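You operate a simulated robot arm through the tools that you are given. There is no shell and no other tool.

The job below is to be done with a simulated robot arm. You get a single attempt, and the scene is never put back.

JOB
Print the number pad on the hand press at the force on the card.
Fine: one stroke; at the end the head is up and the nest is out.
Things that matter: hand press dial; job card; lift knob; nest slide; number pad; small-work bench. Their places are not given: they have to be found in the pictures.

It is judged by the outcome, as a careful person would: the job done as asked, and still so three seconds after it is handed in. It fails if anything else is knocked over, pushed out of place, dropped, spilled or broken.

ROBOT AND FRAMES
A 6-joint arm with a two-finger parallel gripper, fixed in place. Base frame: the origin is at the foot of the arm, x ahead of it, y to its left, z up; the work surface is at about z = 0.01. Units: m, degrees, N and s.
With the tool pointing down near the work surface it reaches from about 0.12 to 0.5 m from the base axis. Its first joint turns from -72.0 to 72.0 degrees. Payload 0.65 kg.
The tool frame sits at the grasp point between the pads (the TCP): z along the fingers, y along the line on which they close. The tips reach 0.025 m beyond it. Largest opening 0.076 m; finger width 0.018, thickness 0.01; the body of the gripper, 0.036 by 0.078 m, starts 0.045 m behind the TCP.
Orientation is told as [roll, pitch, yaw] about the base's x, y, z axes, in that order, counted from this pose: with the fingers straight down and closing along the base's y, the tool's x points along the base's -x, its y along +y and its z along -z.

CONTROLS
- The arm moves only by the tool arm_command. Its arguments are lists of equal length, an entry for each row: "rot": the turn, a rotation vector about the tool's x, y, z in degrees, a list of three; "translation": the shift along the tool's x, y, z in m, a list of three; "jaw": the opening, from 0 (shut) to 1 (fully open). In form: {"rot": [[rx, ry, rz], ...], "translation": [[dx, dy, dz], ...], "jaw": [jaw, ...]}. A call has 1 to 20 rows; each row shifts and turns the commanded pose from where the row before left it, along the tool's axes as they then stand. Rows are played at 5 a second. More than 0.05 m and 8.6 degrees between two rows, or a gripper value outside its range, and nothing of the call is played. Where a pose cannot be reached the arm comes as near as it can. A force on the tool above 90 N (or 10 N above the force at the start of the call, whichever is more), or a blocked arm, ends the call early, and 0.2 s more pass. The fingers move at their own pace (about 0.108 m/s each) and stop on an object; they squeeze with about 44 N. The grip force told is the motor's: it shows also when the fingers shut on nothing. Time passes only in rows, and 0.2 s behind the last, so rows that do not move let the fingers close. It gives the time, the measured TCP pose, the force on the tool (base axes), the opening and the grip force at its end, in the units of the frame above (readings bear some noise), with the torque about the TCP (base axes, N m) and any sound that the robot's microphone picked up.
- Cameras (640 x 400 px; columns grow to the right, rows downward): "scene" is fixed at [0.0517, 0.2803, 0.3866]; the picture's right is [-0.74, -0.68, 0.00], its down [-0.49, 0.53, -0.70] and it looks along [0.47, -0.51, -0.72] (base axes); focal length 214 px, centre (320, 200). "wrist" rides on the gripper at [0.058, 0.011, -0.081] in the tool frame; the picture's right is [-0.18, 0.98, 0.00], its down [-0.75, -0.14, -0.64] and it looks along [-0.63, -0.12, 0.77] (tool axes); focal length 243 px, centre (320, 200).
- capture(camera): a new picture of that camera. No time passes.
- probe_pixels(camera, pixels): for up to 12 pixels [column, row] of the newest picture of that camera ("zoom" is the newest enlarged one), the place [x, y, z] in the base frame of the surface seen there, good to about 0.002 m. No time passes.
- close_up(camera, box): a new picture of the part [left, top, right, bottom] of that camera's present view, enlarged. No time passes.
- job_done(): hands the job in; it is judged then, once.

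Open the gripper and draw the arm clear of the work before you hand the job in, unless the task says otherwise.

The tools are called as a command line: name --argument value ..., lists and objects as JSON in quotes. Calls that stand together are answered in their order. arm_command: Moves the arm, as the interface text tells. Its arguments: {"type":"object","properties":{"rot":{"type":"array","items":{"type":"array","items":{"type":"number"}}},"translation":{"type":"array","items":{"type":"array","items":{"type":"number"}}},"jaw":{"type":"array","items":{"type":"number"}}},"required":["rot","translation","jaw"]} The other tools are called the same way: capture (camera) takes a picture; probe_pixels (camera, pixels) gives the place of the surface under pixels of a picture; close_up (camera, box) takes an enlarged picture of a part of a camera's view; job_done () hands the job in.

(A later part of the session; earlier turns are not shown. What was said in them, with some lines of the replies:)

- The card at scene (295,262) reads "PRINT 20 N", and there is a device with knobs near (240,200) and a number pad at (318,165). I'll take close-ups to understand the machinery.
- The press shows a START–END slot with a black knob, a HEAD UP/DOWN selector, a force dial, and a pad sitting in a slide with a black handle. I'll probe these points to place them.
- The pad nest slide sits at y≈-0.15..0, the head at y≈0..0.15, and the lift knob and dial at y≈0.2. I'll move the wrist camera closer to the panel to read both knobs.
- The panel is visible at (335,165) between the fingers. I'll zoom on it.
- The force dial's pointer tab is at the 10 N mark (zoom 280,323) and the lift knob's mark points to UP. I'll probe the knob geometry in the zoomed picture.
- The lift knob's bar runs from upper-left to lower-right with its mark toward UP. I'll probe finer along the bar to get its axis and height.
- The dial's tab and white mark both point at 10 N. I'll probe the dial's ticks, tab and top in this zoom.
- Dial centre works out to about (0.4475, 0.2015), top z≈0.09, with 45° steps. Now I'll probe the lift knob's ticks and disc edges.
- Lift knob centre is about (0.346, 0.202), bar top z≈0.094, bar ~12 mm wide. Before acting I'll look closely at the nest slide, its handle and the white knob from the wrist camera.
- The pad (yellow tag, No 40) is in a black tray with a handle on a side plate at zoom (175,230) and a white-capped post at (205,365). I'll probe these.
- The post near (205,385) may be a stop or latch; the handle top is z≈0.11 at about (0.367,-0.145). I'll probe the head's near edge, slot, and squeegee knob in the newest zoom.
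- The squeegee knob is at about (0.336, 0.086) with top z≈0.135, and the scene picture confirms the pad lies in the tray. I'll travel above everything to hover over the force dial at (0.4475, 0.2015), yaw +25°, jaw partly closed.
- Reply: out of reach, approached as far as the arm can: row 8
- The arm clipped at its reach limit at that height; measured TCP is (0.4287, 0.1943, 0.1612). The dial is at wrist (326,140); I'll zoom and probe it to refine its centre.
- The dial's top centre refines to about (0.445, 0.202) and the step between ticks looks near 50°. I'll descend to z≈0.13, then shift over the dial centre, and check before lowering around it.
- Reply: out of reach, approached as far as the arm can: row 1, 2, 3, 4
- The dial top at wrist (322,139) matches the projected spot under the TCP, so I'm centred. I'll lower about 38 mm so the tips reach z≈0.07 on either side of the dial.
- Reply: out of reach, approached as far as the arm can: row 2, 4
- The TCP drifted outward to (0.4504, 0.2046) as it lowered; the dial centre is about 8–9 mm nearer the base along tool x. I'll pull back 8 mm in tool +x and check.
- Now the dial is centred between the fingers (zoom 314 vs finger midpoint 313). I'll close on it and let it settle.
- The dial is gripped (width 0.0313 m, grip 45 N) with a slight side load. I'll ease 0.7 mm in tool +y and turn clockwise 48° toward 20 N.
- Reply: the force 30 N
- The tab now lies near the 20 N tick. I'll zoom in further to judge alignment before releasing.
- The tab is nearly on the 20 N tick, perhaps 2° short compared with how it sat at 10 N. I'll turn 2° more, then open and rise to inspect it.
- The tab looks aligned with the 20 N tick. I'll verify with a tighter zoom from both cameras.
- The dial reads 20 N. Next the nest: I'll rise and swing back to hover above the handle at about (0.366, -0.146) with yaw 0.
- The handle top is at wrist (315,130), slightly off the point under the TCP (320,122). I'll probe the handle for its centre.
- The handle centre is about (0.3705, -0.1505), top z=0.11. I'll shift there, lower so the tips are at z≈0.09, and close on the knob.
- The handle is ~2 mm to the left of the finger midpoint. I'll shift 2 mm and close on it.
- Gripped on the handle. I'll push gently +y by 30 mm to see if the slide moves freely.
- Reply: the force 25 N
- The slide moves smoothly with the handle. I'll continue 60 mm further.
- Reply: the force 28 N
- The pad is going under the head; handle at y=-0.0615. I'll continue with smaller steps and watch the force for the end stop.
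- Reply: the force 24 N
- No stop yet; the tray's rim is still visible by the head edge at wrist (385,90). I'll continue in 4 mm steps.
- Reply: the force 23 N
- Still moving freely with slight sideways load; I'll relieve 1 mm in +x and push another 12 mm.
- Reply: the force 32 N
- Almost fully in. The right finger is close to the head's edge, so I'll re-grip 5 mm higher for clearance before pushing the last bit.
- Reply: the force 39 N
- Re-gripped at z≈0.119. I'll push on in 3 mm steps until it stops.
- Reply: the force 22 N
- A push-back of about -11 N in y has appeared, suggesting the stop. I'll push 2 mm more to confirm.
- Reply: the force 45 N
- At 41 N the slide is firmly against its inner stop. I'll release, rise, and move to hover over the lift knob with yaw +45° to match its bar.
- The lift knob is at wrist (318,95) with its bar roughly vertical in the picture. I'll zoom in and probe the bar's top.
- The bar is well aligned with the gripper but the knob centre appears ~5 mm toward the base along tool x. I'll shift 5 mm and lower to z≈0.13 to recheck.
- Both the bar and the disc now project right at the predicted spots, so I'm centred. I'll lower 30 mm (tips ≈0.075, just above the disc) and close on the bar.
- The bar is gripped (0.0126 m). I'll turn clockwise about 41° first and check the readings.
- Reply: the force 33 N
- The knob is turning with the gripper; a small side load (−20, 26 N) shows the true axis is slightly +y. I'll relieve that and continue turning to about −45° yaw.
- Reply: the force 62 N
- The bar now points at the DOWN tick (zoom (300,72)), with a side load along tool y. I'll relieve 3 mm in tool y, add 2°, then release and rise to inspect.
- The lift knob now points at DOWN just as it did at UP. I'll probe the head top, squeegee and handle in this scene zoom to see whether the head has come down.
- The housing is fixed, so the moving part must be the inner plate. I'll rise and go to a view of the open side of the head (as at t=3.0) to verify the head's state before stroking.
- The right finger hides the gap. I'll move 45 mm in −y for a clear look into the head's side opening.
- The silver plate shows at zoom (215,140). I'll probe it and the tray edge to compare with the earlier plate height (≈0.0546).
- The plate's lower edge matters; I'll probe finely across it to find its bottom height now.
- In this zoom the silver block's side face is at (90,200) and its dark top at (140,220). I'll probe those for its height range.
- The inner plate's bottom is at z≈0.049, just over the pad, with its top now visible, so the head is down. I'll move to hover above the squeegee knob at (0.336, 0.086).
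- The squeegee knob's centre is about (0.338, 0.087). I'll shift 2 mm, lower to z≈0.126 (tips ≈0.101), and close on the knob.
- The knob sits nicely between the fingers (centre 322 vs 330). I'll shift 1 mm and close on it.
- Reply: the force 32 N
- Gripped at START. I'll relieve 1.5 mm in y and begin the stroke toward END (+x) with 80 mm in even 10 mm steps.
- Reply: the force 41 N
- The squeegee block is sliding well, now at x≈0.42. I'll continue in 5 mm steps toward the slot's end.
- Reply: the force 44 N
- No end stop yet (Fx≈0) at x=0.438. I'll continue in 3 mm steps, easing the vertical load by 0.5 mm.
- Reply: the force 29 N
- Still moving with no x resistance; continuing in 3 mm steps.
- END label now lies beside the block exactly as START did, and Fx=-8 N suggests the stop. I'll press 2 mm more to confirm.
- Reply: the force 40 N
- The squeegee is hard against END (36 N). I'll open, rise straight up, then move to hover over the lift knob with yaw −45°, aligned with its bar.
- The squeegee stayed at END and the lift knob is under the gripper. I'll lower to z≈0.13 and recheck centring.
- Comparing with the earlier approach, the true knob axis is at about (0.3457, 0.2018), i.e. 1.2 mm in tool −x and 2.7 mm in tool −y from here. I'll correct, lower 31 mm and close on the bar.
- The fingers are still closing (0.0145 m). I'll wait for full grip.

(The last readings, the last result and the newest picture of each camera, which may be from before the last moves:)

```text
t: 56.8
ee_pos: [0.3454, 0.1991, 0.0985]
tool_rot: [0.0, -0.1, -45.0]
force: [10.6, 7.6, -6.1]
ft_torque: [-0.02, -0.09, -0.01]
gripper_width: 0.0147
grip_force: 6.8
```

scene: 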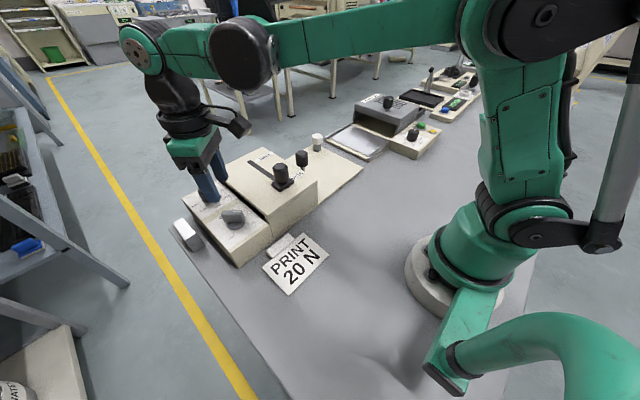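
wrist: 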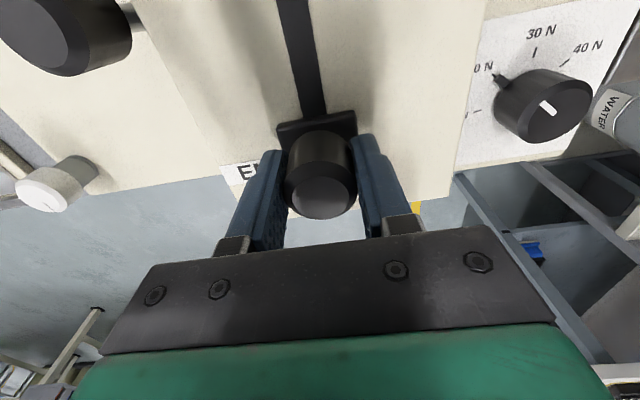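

Width is 0.0147 with only 7 N, unlike the earlier clean grip (0.0126, 33 N); the bar looks slightly rotated relative to the fingers. I'll open, rise slightly and look.

arm_command --rot '[[0, 0, 0], [0, 0, 0], [0, 0, 0]]' --translation '[[0, 0, 0], [0, 0, 0], [0, 0, 0]]' --jaw '[0.4, 0.4, 0.4]'

capture --camera "wrist"

close_up --camera "wrist" --box '[240, 90, 400, 220]'

close_up --camera "scene" --box '[190, 150, 280, 250]'

```text
t: 57.6
ee_pos: [0.3459, 0.1997, 0.0981]
tool_rot: [0.0, 0.0, -45.1]
force: [0.2, -0.4, -0.1]
ft_torque: [0.02, -0.03, -0.01]
gripper_width: 0.0302
grip_force: 0.2
```

```text
taken
```

wrist: 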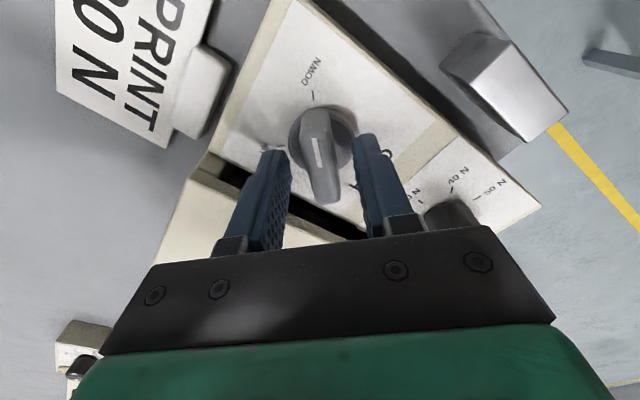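

```text
3.08 times, centred on (320, 155) of wrist
```

zoom: 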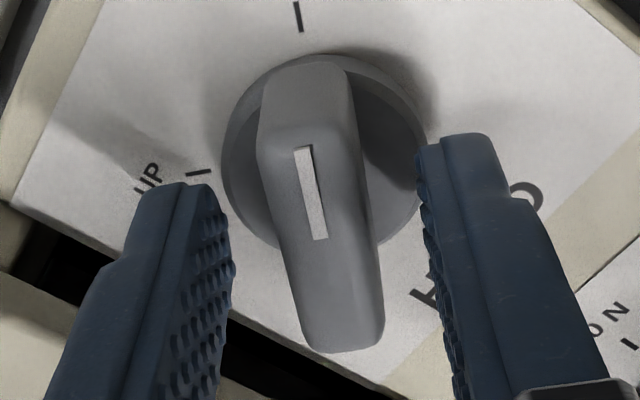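

```text
4.00 times, centred on (235, 200) of scene
```

zoom: 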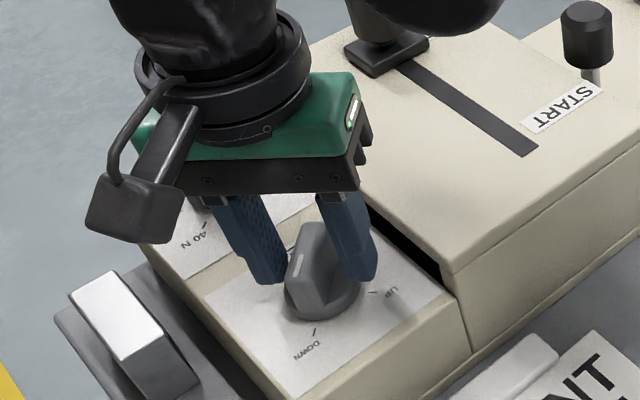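

The knob appears to be against its DOWN stop about 2–3° short of my current yaw, so the grip was skewed. I'll turn the tool −2.5° and grip again.

arm_command --rot '[[0, 0, -2.5], [0, 0, 0], [0, 0, 0], [0, 0, 0], [0, 0, 0]]' --translation '[[0, 0, 0], [0, 0, 0], [0, 0, 0], [0, 0, 0], [0, 0, 0]]' --jaw '[0.4, 0.2, 0.05, 0.05, 0.05]'

close_up --camera "wrist" --box '[240, 90, 400, 220]'

```text
t: 58.8
ee_pos: [0.346, 0.2017, 0.0998]
tool_rot: [0.0, 0.0, -42.5]
force: [8.1, 12.0, -0.9]
ft_torque: [-0.01, -0.29, -0.01]
gripper_width: 0.0151
grip_force: 7.0
```

```text
3.08 times, centred on (320, 155) of wrist
```

zoom: 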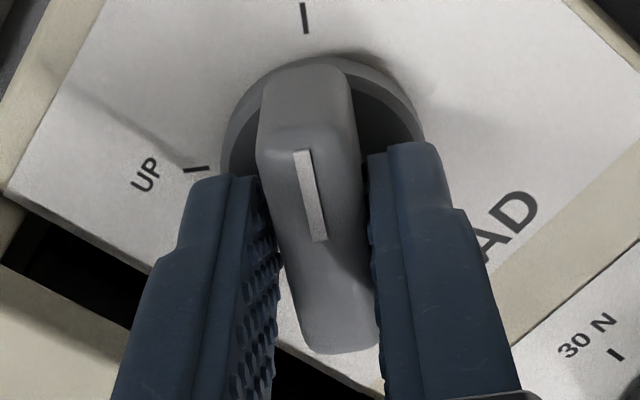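

The side force of ~14 N with half that as grip suggests only the right finger touches; the bar is off toward tool +y. I'll open slightly, move 2 mm in tool +y, and close again.

arm_command --rot '[[0, 0, 0], [0, 0, 0], [0, 0, 0], [0, 0, 0], [0, 0, 0], [0, 0, 0]]' --translation '[[0, 0, 0], [0, 0.002, 0], [0, 0, 0], [0, 0, 0], [0, 0, 0], [0, 0, 0]]' --jaw '[0.35, 0.35, 0.2, 0.05, 0.05, 0.05]'

close_up --camera "wrist" --box '[240, 90, 400, 220]'

```text
t: 60.2
ee_pos: [0.3462, 0.2016, 0.0985]
tool_rot: [-0.2, -0.1, -42.4]
force: [-19.1, -16.8, 0.6]
ft_torque: [-0.18, -0.36, 0.02]
gripper_width: 0.0129
grip_force: 33.1
```

```text
3.08 times, centred on (320, 155) of wrist
```

zoom: 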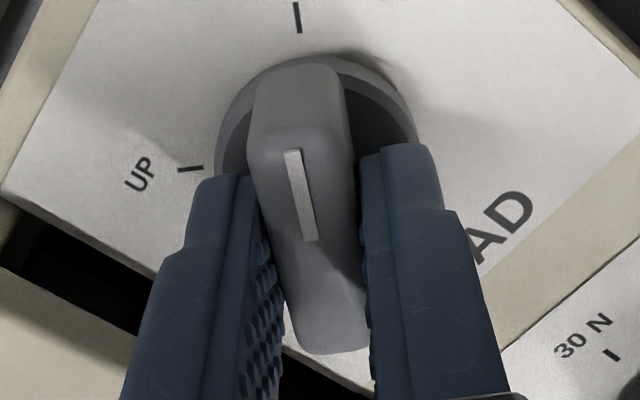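

Good grip now (0.0129 m, 33 N). I'll turn counter-clockwise 41° first, easing 0.8 mm in tool −y, and check.

arm_command --rot '[[0, 0, 0], [0, 0, -8.2], [0, 0, -8.2], [0, 0, -8.2], [0, 0, -8.2], [0, 0, -8.2], [0, 0, 0]]' --translation '[[0, -0.0008, 0], [0, 0, 0], [0, 0, 0], [0, 0, 0], [0, 0, 0], [0, 0, 0], [0, 0, 0]]' --jaw '[0.05, 0.05, 0.05, 0.05, 0.05, 0.05, 0.05]'

close_up --camera "wrist" --box '[240, 90, 400, 220]'

```text
t: 61.8
ee_pos: [0.3464, 0.201, 0.0979]
tool_rot: [0.0, 0.0, -1.5]
force: [21.6, 15.7, -20.9]
ft_torque: [-0.23, -0.34, -0.01]
gripper_width: 0.0132
grip_force: 32.9
```

```text
3.08 times, centred on (320, 155) of wrist
```

zoom: 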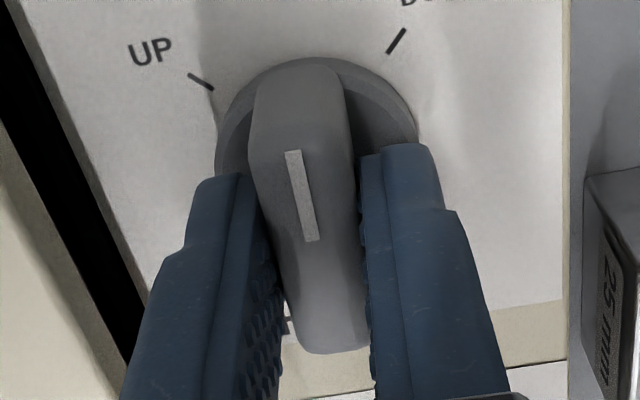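

Halfway and following cleanly. I'll ease the side load and continue 44° more toward UP.

arm_command --rot '[[0, 0, 0], [0, 0, -8.2], [0, 0, -8.2], [0, 0, -8.2], [0, 0, -8.2], [0, 0, -8.2], [0, 0, -4], [0, 0, 0]]' --translation '[[-0.0006, 0.0005, 0], [0, 0, 0], [0, 0, 0], [0, 0, 0], [0, 0, 0], [0, 0, 0], [0, 0, 0], [0, 0, 0]]' --jaw '[0.05, 0.05, 0.05, 0.05, 0.05, 0.05, 0.05, 0.05]'

close_up --camera "wrist" --box '[240, 90, 400, 220]'

close_up --camera "scene" --box '[190, 150, 280, 250]'

```text
t: 63.6
ee_pos: [0.3473, 0.2036, 0.0979]
tool_rot: [0.4, -0.1, 43.6]
force: [-9.0, 32.9, 25.7]
ft_torque: [0.08, -0.27, -0.01]
gripper_width: 0.0131
grip_force: 32.9
```

```text
3.08 times, centred on (320, 155) of wrist
```

zoom: 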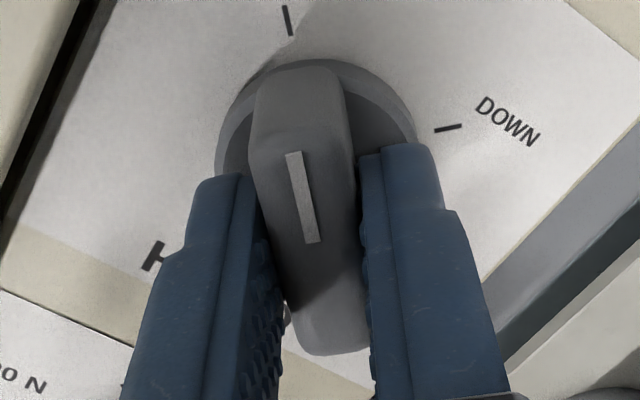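

```text
4.00 times, centred on (235, 200) of scene
```

zoom: 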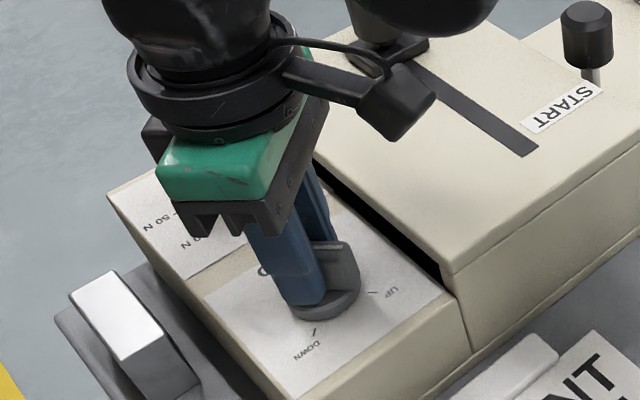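

The bar is nearly at the UP tick. I'll ease the side load, add 2.5°, then release and rise to inspect.

arm_command --rot '[[0, 0, 0], [0, 0, -2.5], [0, 0, 0], [0, 0, 0], [0, 0, 0], [0, 0, 0], [0, 0, 0], [0, 0, 0]]' --translation '[[-0.0005, 0.001, 0], [0, 0, 0], [0, 0, 0], [0, 0, 0], [0, 0, 0], [0, 0, -0.015], [0, 0, -0.02], [0, 0, 0]]' --jaw '[0.05, 0.05, 0.05, 0.5, 0.5, 0.5, 0.5, 0.5]'

close_up --camera "wrist" --box '[240, 70, 400, 200]'

close_up --camera "scene" --box '[170, 110, 350, 260]'

```text
t: 65.4
ee_pos: [0.3468, 0.2031, 0.1338]
tool_rot: [0.1, -0.1, 46.0]
force: [-0.4, -0.4, 0.2]
ft_torque: [-0.01, 0.02, 0.03]
gripper_width: 0.038
grip_force: 0.1
```

```text
3.08 times, centred on (320, 135) of wrist
```

zoom: 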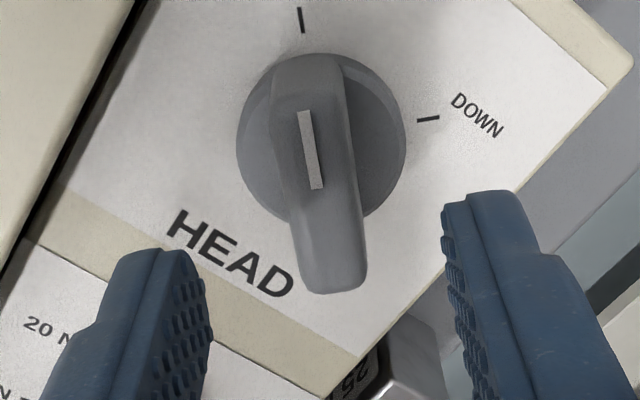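

```text
2.67 times, centred on (260, 185) of scene
```

zoom: 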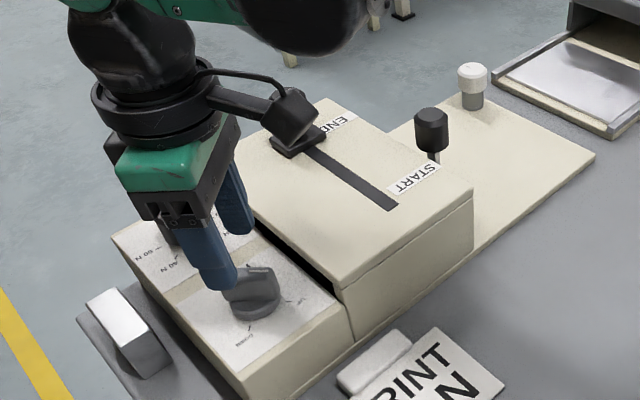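

The lift knob is back at UP. I'll rise, straighten to yaw 0, and go to the earlier viewing spot to confirm the inner plate has lifted.

arm_command --rot '[[0, 0, 0], [0, 0, 0], [0, 0, 7.7], [0, 0, 7.7], [0, 0, 7.7], [0, 0, 7.7], [0, 0, 7.7], [0, 0, 7.5], [0, 0, 0], [0, 0, 0], [0, 0, 0], [0, 0, 0], [0, 0, 0], [0, 0, 0], [0, 0, 0], [0, 0, 0]]' --translation '[[0, 0, -0.035], [0, 0, -0.032], [0, 0, 0], [0, 0, 0], [0, 0, 0], [0, 0, 0], [0, 0, 0], [0, 0, 0], [0.0093, -0.0386, 0], [0.0093, -0.0386, 0], [0.0093, -0.0386, 0], [0.0093, -0.0386, 0], [0.0093, -0.0386, 0], [0.0093, -0.0386, 0], [0.0093, -0.0386, 0], [0.0093, -0.0386, 0]]' --jaw '[0.5, 0.5, 0.5, 0.5, 0.5, 0.5, 0.5, 0.5, 0.8, 1, 1, 1, 1, 1, 1, 1]'

capture --camera "wrist"

close_up --camera "wrist" --box '[485, 80, 525, 150]'

```text
t: 68.8
ee_pos: [0.2719, -0.1068, 0.2016]
tool_rot: [-0.1, -0.1, 0.0]
force: [0.4, 0.7, 0.4]
ft_torque: [0.01, -0.04, -0.02]
gripper_width: 0.0757
grip_force: 0.1
```

```text
taken
```

wrist: 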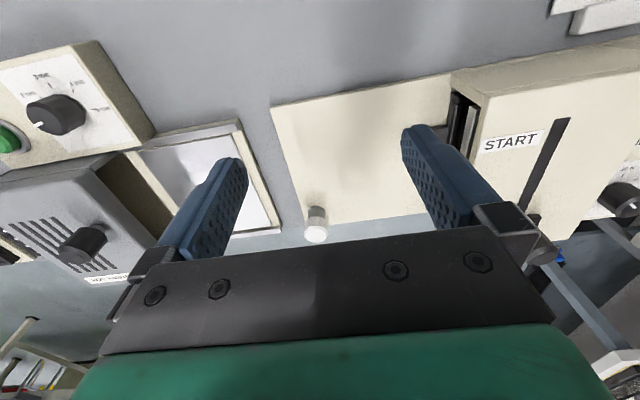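

```text
5.71 times, centred on (505, 115) of wrist
```

zoom: 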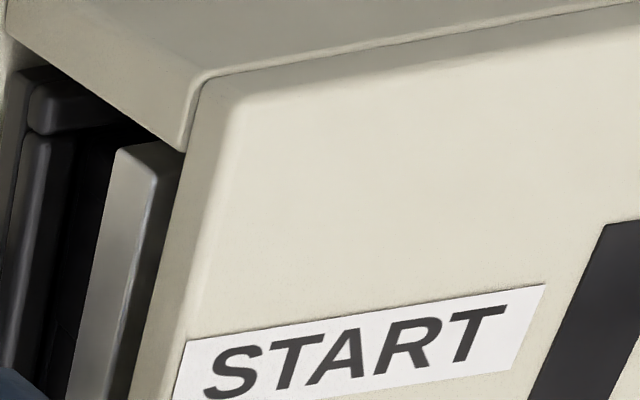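

The plate has moved up relative to the housing compared with the head-down picture. I'll probe to quantify.

probe_pixels --camera "zoom" --pixels '[[95, 250], [100, 250], [110, 250], [120, 250], [130, 250], [140, 250], [150, 220], [165, 190], [120, 180], [140, 180]]'

```text
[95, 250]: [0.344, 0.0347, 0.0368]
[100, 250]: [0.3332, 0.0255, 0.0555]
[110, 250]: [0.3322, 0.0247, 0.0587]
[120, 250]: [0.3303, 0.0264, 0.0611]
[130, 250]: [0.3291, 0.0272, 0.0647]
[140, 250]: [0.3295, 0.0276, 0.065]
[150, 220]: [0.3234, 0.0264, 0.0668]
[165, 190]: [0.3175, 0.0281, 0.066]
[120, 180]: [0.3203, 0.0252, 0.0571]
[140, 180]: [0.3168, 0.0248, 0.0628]
```

The plate now spans z≈0.055–0.066, about 6 mm higher, so the head is up. Next I'll hover over the nest handle at about (0.371, 0).

arm_command --rot '[[0, 0, 0], [0, 0, 0], [0, 0, 0], [0, 0, 0], [0, 0, 0]]' --translation '[[-0.0248, 0.0266, 0.006], [-0.0248, 0.0266, 0.006], [-0.0248, 0.0266, 0.006], [-0.0248, 0.0266, 0.006], [0, 0, 0]]' --jaw '[0.8, 0.7, 0.7, 0.7, 0.7]'

capture --camera "wrist"

close_up --camera "wrist" --box '[240, 60, 420, 200]'

```text
t: 70.0
ee_pos: [0.3701, 0.0001, 0.1766]
tool_rot: [0.0, -0.1, 0.1]
force: [0.4, 0.3, -0.8]
ft_torque: [-0.01, 0.01, 0.01]
gripper_width: 0.0531
grip_force: 0.1
```

```text
taken
```

wrist: 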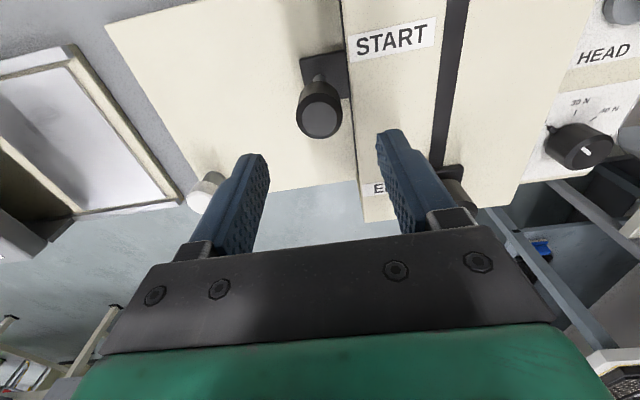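

```text
2.86 times, centred on (330, 130) of wrist
```

zoom: 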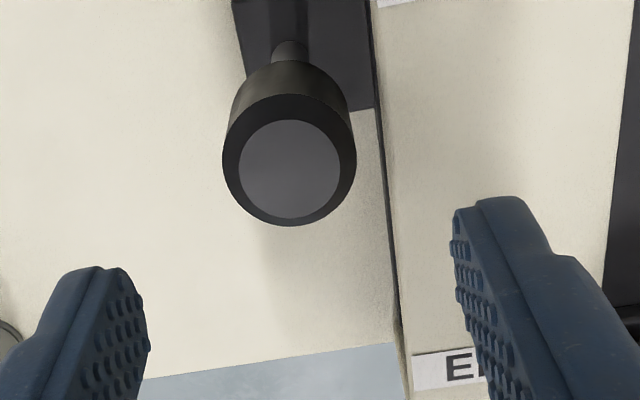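

The handle is centred (319,119). I'll narrow the jaw to ~38 mm, lower to z≈0.118 (tips ≈0.093, above the head's top), and close.

arm_command --rot '[[0, 0, 0], [0, 0, 0], [0, 0, 0], [0, 0, 0], [0, 0, 0], [0, 0, 0], [0, 0, 0], [0, 0, 0]]' --translation '[[0, 0, 0], [0, 0, 0.02], [0, 0, 0.02], [0, 0, 0.018], [0, 0, 0], [0, 0, 0], [0, 0, 0], [0, 0, 0]]' --jaw '[0.55, 0.55, 0.55, 0.55, 0.55, 0.3, 0.2, 0.2]'

close_up --camera "wrist" --box '[230, 80, 430, 230]'

```text
t: 71.8
ee_pos: [0.3697, 0.0006, 0.1183]
tool_rot: [0.1, 0.0, 0.0]
force: [0.7, -1.0, -15.9]
ft_torque: [0.3, -0.03, -0.02]
gripper_width: 0.0292
grip_force: 43.6
```

```text
2.67 times, centred on (330, 155) of wrist
```

zoom: 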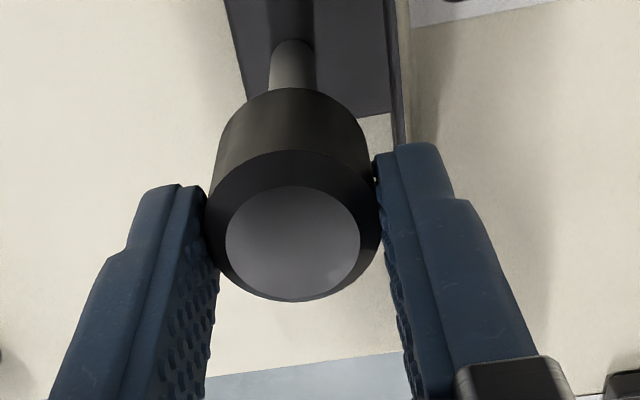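

Handle gripped with almost no side load. I'll pull it out in −y, first 60 mm.

arm_command --rot '[[0, 0, 0], [0, 0, 0], [0, 0, 0], [0, 0, 0], [0, 0, 0], [0, 0, 0]]' --translation '[[0, -0.01, 0], [0, -0.01, 0], [0, -0.014, 0], [0, -0.014, 0], [0, -0.012, 0], [0, 0, 0]]' --jaw '[0.2, 0.2, 0.2, 0.2, 0.2, 0.2]'

close_up --camera "scene" --box '[240, 90, 380, 220]'

```text
t: 73.2
ee_pos: [0.3717, -0.0593, 0.1178]
tool_rot: [0.0, 0.1, -0.1]
force: [-7.8, -1.7, -37.7]
ft_torque: [0.34, 0.15, 0.02]
gripper_width: 0.0292
grip_force: 43.3
```

```text
3.08 times, centred on (310, 155) of scene
```

zoom: 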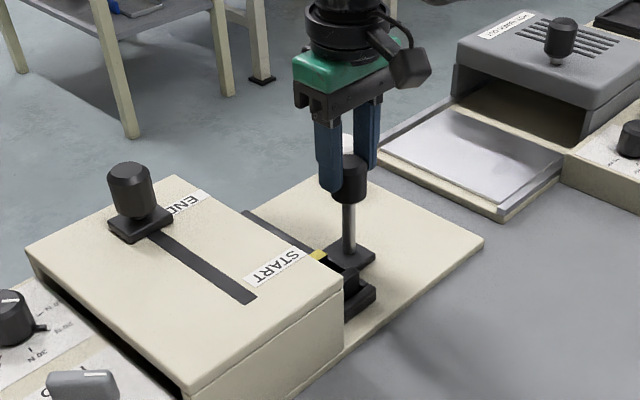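

The tray is coming out smoothly with the pad. I'll continue 80 mm more in −y, slowing near the end.

arm_command --rot '[[0, 0, 0], [0, 0, 0], [0, 0, 0], [0, 0, 0], [0, 0, 0], [0, 0, 0], [0, 0, 0]]' --translation '[[0, -0.015, 0], [0, -0.015, 0], [0, -0.015, 0], [0, -0.015, 0], [0, -0.012, 0], [0, -0.008, 0], [0, 0, 0]]' --jaw '[0.2, 0.2, 0.2, 0.2, 0.2, 0.2, 0.2]'

close_up --camera "scene" --box '[240, 90, 380, 220]'

```text
t: 74.8
ee_pos: [0.3698, -0.1415, 0.1192]
tool_rot: [0.0, 0.2, -0.1]
force: [-14.2, -0.4, 13.6]
ft_torque: [0.44, -0.01, -0.05]
gripper_width: 0.0294
grip_force: 43.5
```

```text
3.08 times, centred on (310, 155) of scene
```

zoom: 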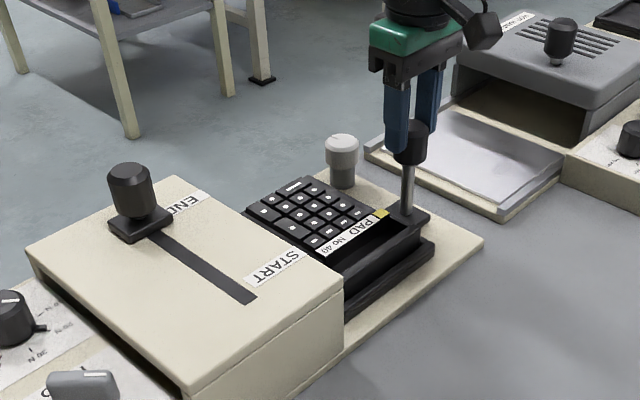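

The pad's keys now carry printed marks. I'll pull the remaining ~10 mm to the outer stop in small steps.

arm_command --rot '[[0, 0, 0], [0, 0, 0], [0, 0, 0], [0, 0, 0]]' --translation '[[-0.0005, -0.003, 0], [0, -0.003, 0], [0, -0.002, 0], [0, 0, 0]]' --jaw '[0.2, 0.2, 0.2, 0.2]'

```text
t: 75.8
ee_pos: [0.3707, -0.148, 0.1182]
tool_rot: [0.0, 0.1, -0.2]
force: [-26.4, -3.5, 24.4]
ft_torque: [0.28, 0.54, -0.06]
gripper_width: 0.0291
grip_force: 43.2
```

Nearly there (y=-0.148). I'll relieve x by 1 mm and pull 3 mm more to reach the stop.

arm_command --rot '[[0, 0, 0], [0, 0, 0], [0, 0, 0]]' --translation '[[0.001, -0.0015, 0], [0, -0.0015, 0], [0, 0, 0]]' --jaw '[0.2, 0.2, 0.2]'

close_up --camera "scene" --box '[240, 90, 380, 220]'

```text
t: 76.6
ee_pos: [0.3703, -0.1507, 0.1193]
tool_rot: [0.1, 0.0, 0.2]
force: [-14.5, 11.9, 10.6]
ft_torque: [-0.09, 0.35, 0.14]
gripper_width: 0.0292
grip_force: 42.5
```

```text
3.08 times, centred on (310, 155) of scene
```

zoom: 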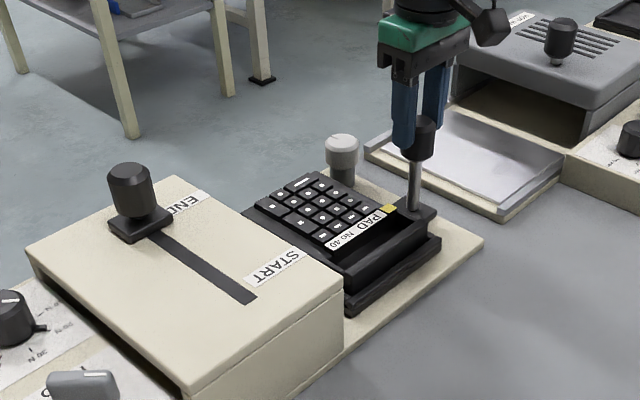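

Fy=+12 N indicates the outer stop. One more millimetre to confirm, then release and rise straight up.

arm_command --rot '[[0, 0, 0], [0, 0, 0], [0, 0, 0], [0, 0, 0], [0, 0, 0], [0, 0, 0], [0, 0, 0], [0, 0, 0], [0, 0, 0]]' --translation '[[0, -0.001, 0], [0, 0, 0], [0, 0, 0], [0, 0, 0], [0, 0, -0.02], [0, 0, -0.025], [0, 0, -0.03], [0.03, 0, -0.02], [0.03, 0, 0]]' --jaw '[0.2, 0.2, 0.6, 0.7, 0.7, 0.7, 0.7, 0.7, 0.7]'

capture --camera "scene"

close_up --camera "scene" --box '[160, 100, 380, 300]'

capture --camera "wrist"

```text
t: 78.6
ee_pos: [0.3097, -0.1514, 0.2135]
tool_rot: [0.1, -0.1, 0.0]
force: [-0.1, 0.8, -1.4]
ft_torque: [0.01, -0.04, 0.0]
gripper_width: 0.0532
grip_force: 0.0
```

```text
taken
```

scene: 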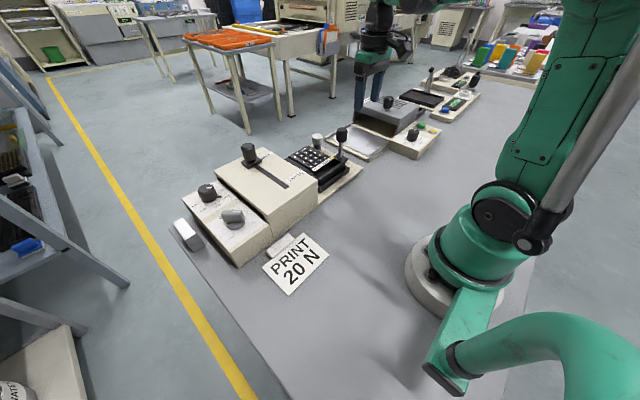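

```text
2.00 times, centred on (270, 200) of scene
```

zoom: 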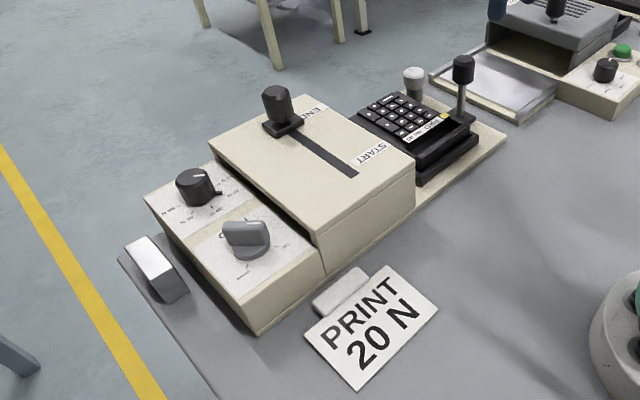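

```text
taken
```

wrist: 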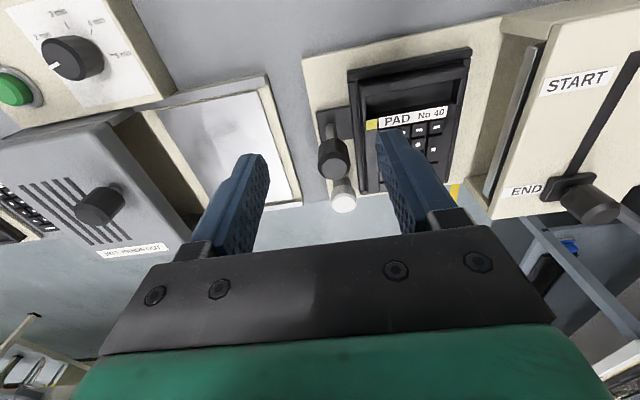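

The pad is printed, nest out, squeegee at END, head knob at UP. I'll take close-ups of the pad print and final knob states before handing in.

close_up --camera "wrist" --box '[310, 40, 500, 200]'

close_up --camera "scene" --box '[280, 120, 370, 195]'

close_up --camera "scene" --box '[180, 170, 270, 240]'

probe_pixels --camera "scene" --pixels '[[342, 134], [318, 138], [315, 160], [295, 262], [188, 234]]'

```text
2.50 times, centred on (405, 120) of wrist
```

zoom: 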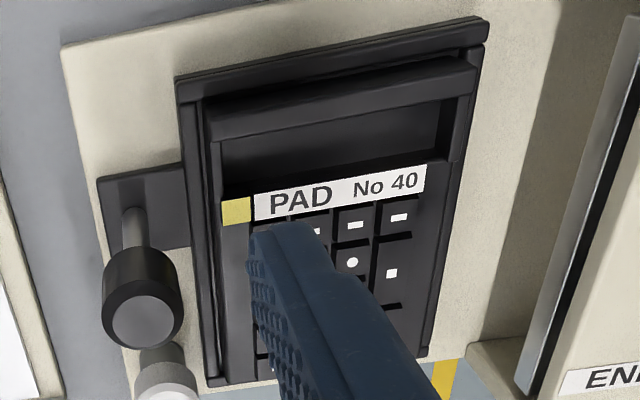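

```text
5.33 times, centred on (325, 158) of scene
```

zoom: 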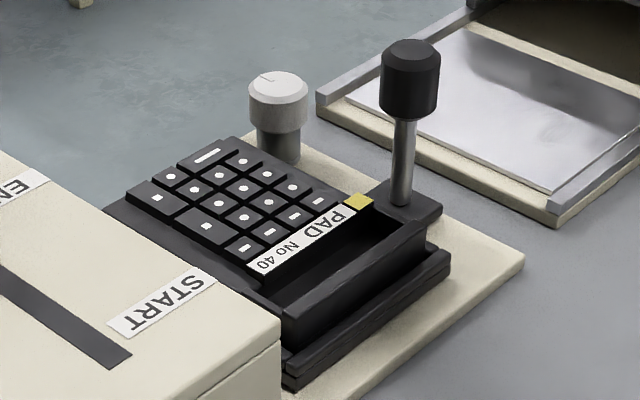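

```text
5.71 times, centred on (225, 205) of scene
```

zoom: 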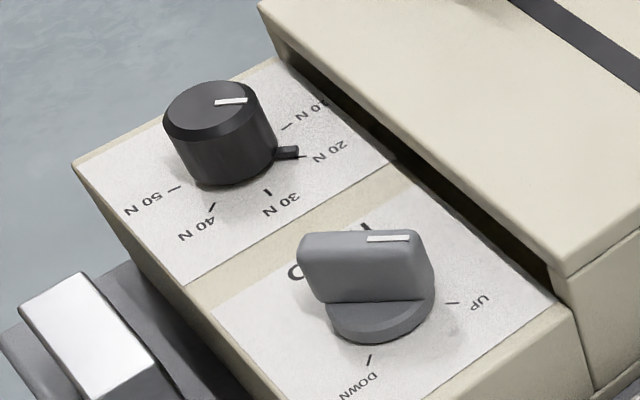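

```text
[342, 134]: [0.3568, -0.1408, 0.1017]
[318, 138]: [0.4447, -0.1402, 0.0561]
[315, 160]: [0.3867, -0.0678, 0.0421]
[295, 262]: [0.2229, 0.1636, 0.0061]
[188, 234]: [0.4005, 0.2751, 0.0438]
```

All states match: dial at 20 N, lift knob UP, nest fully out (handle at the same place as at the start), pad printed. I'll open fully and draw the arm up and clear before handing in.

arm_command --rot '[[0, 0, 0], [0, 0, 0], [0, 0, 0], [0, 0, 0], [0, 0, 0], [0, 0, 0]]' --translation '[[0.004, 0.02, -0.03], [0.004, 0.02, -0.03], [0.004, 0.02, -0.03], [0.004, 0.02, -0.03], [0.004, 0.02, -0.03], [0, 0, 0]]' --jaw '[0.8, 1, 1, 1, 1, 1]'

capture --camera "scene"

capture --camera "wrist"

```text
t: 80.0
ee_pos: [0.2897, -0.0509, 0.3634]
tool_rot: [0.1, 0.0, 0.0]
force: [-0.3, -0.7, -0.4]
ft_torque: [0.01, -0.03, 0.02]
gripper_width: 0.0762
grip_force: 0.1
```

```text
taken
```

scene: 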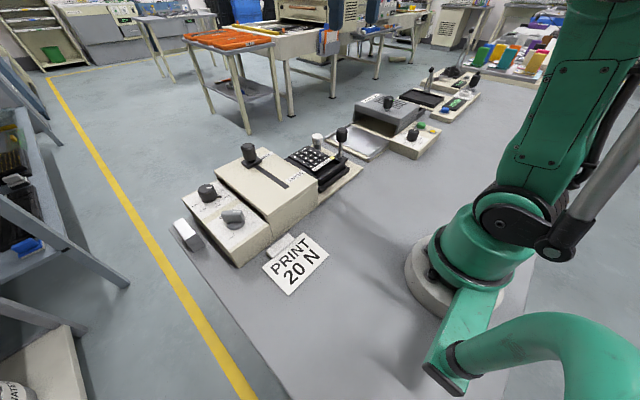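

```text
taken
```

wrist: 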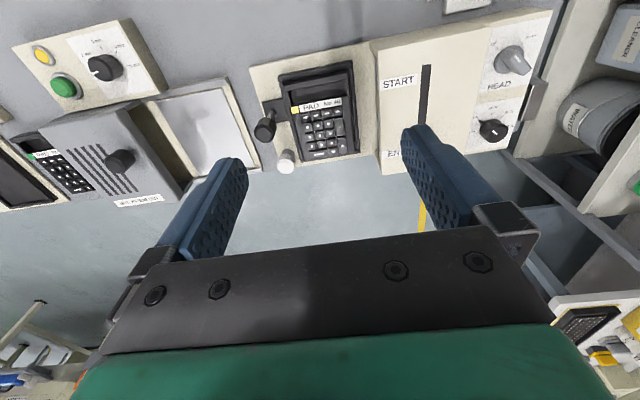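

The arm is clear with the gripper open. The pad is printed after one stroke at 20 N, the head is up and the nest is out, so I'm handing in the job.

job_done

```text
The job is handed in.
```

The number pad is printed, and I have handed the job in; I haven't seen a verdict.

- **Force:** I turned the dial from 10 N to 20 N, as the card says, before printing. The pointer still sits on the 20 N mark in the last close-up.
- **Stroke:** I pushed the nest in to its stop and put the head down. I then made one stroke from START to END, up to the end stop. The stroke knob is still at END, because moving it back could have counted as a second stroke.
- **End state:** The lift knob is at UP, and the head plate measured about 6 mm higher than when it was down. The nest is pulled out to its outer stop, and the keys show printed marks.
- **Surroundings:** I saw nothing knocked over or moved in the final pictures. The gripper is open and the arm is raised clear of the press.

I didn't touch the white-capped post beside the nest. I couldn't tell what it is for, and the slide moved freely without it.
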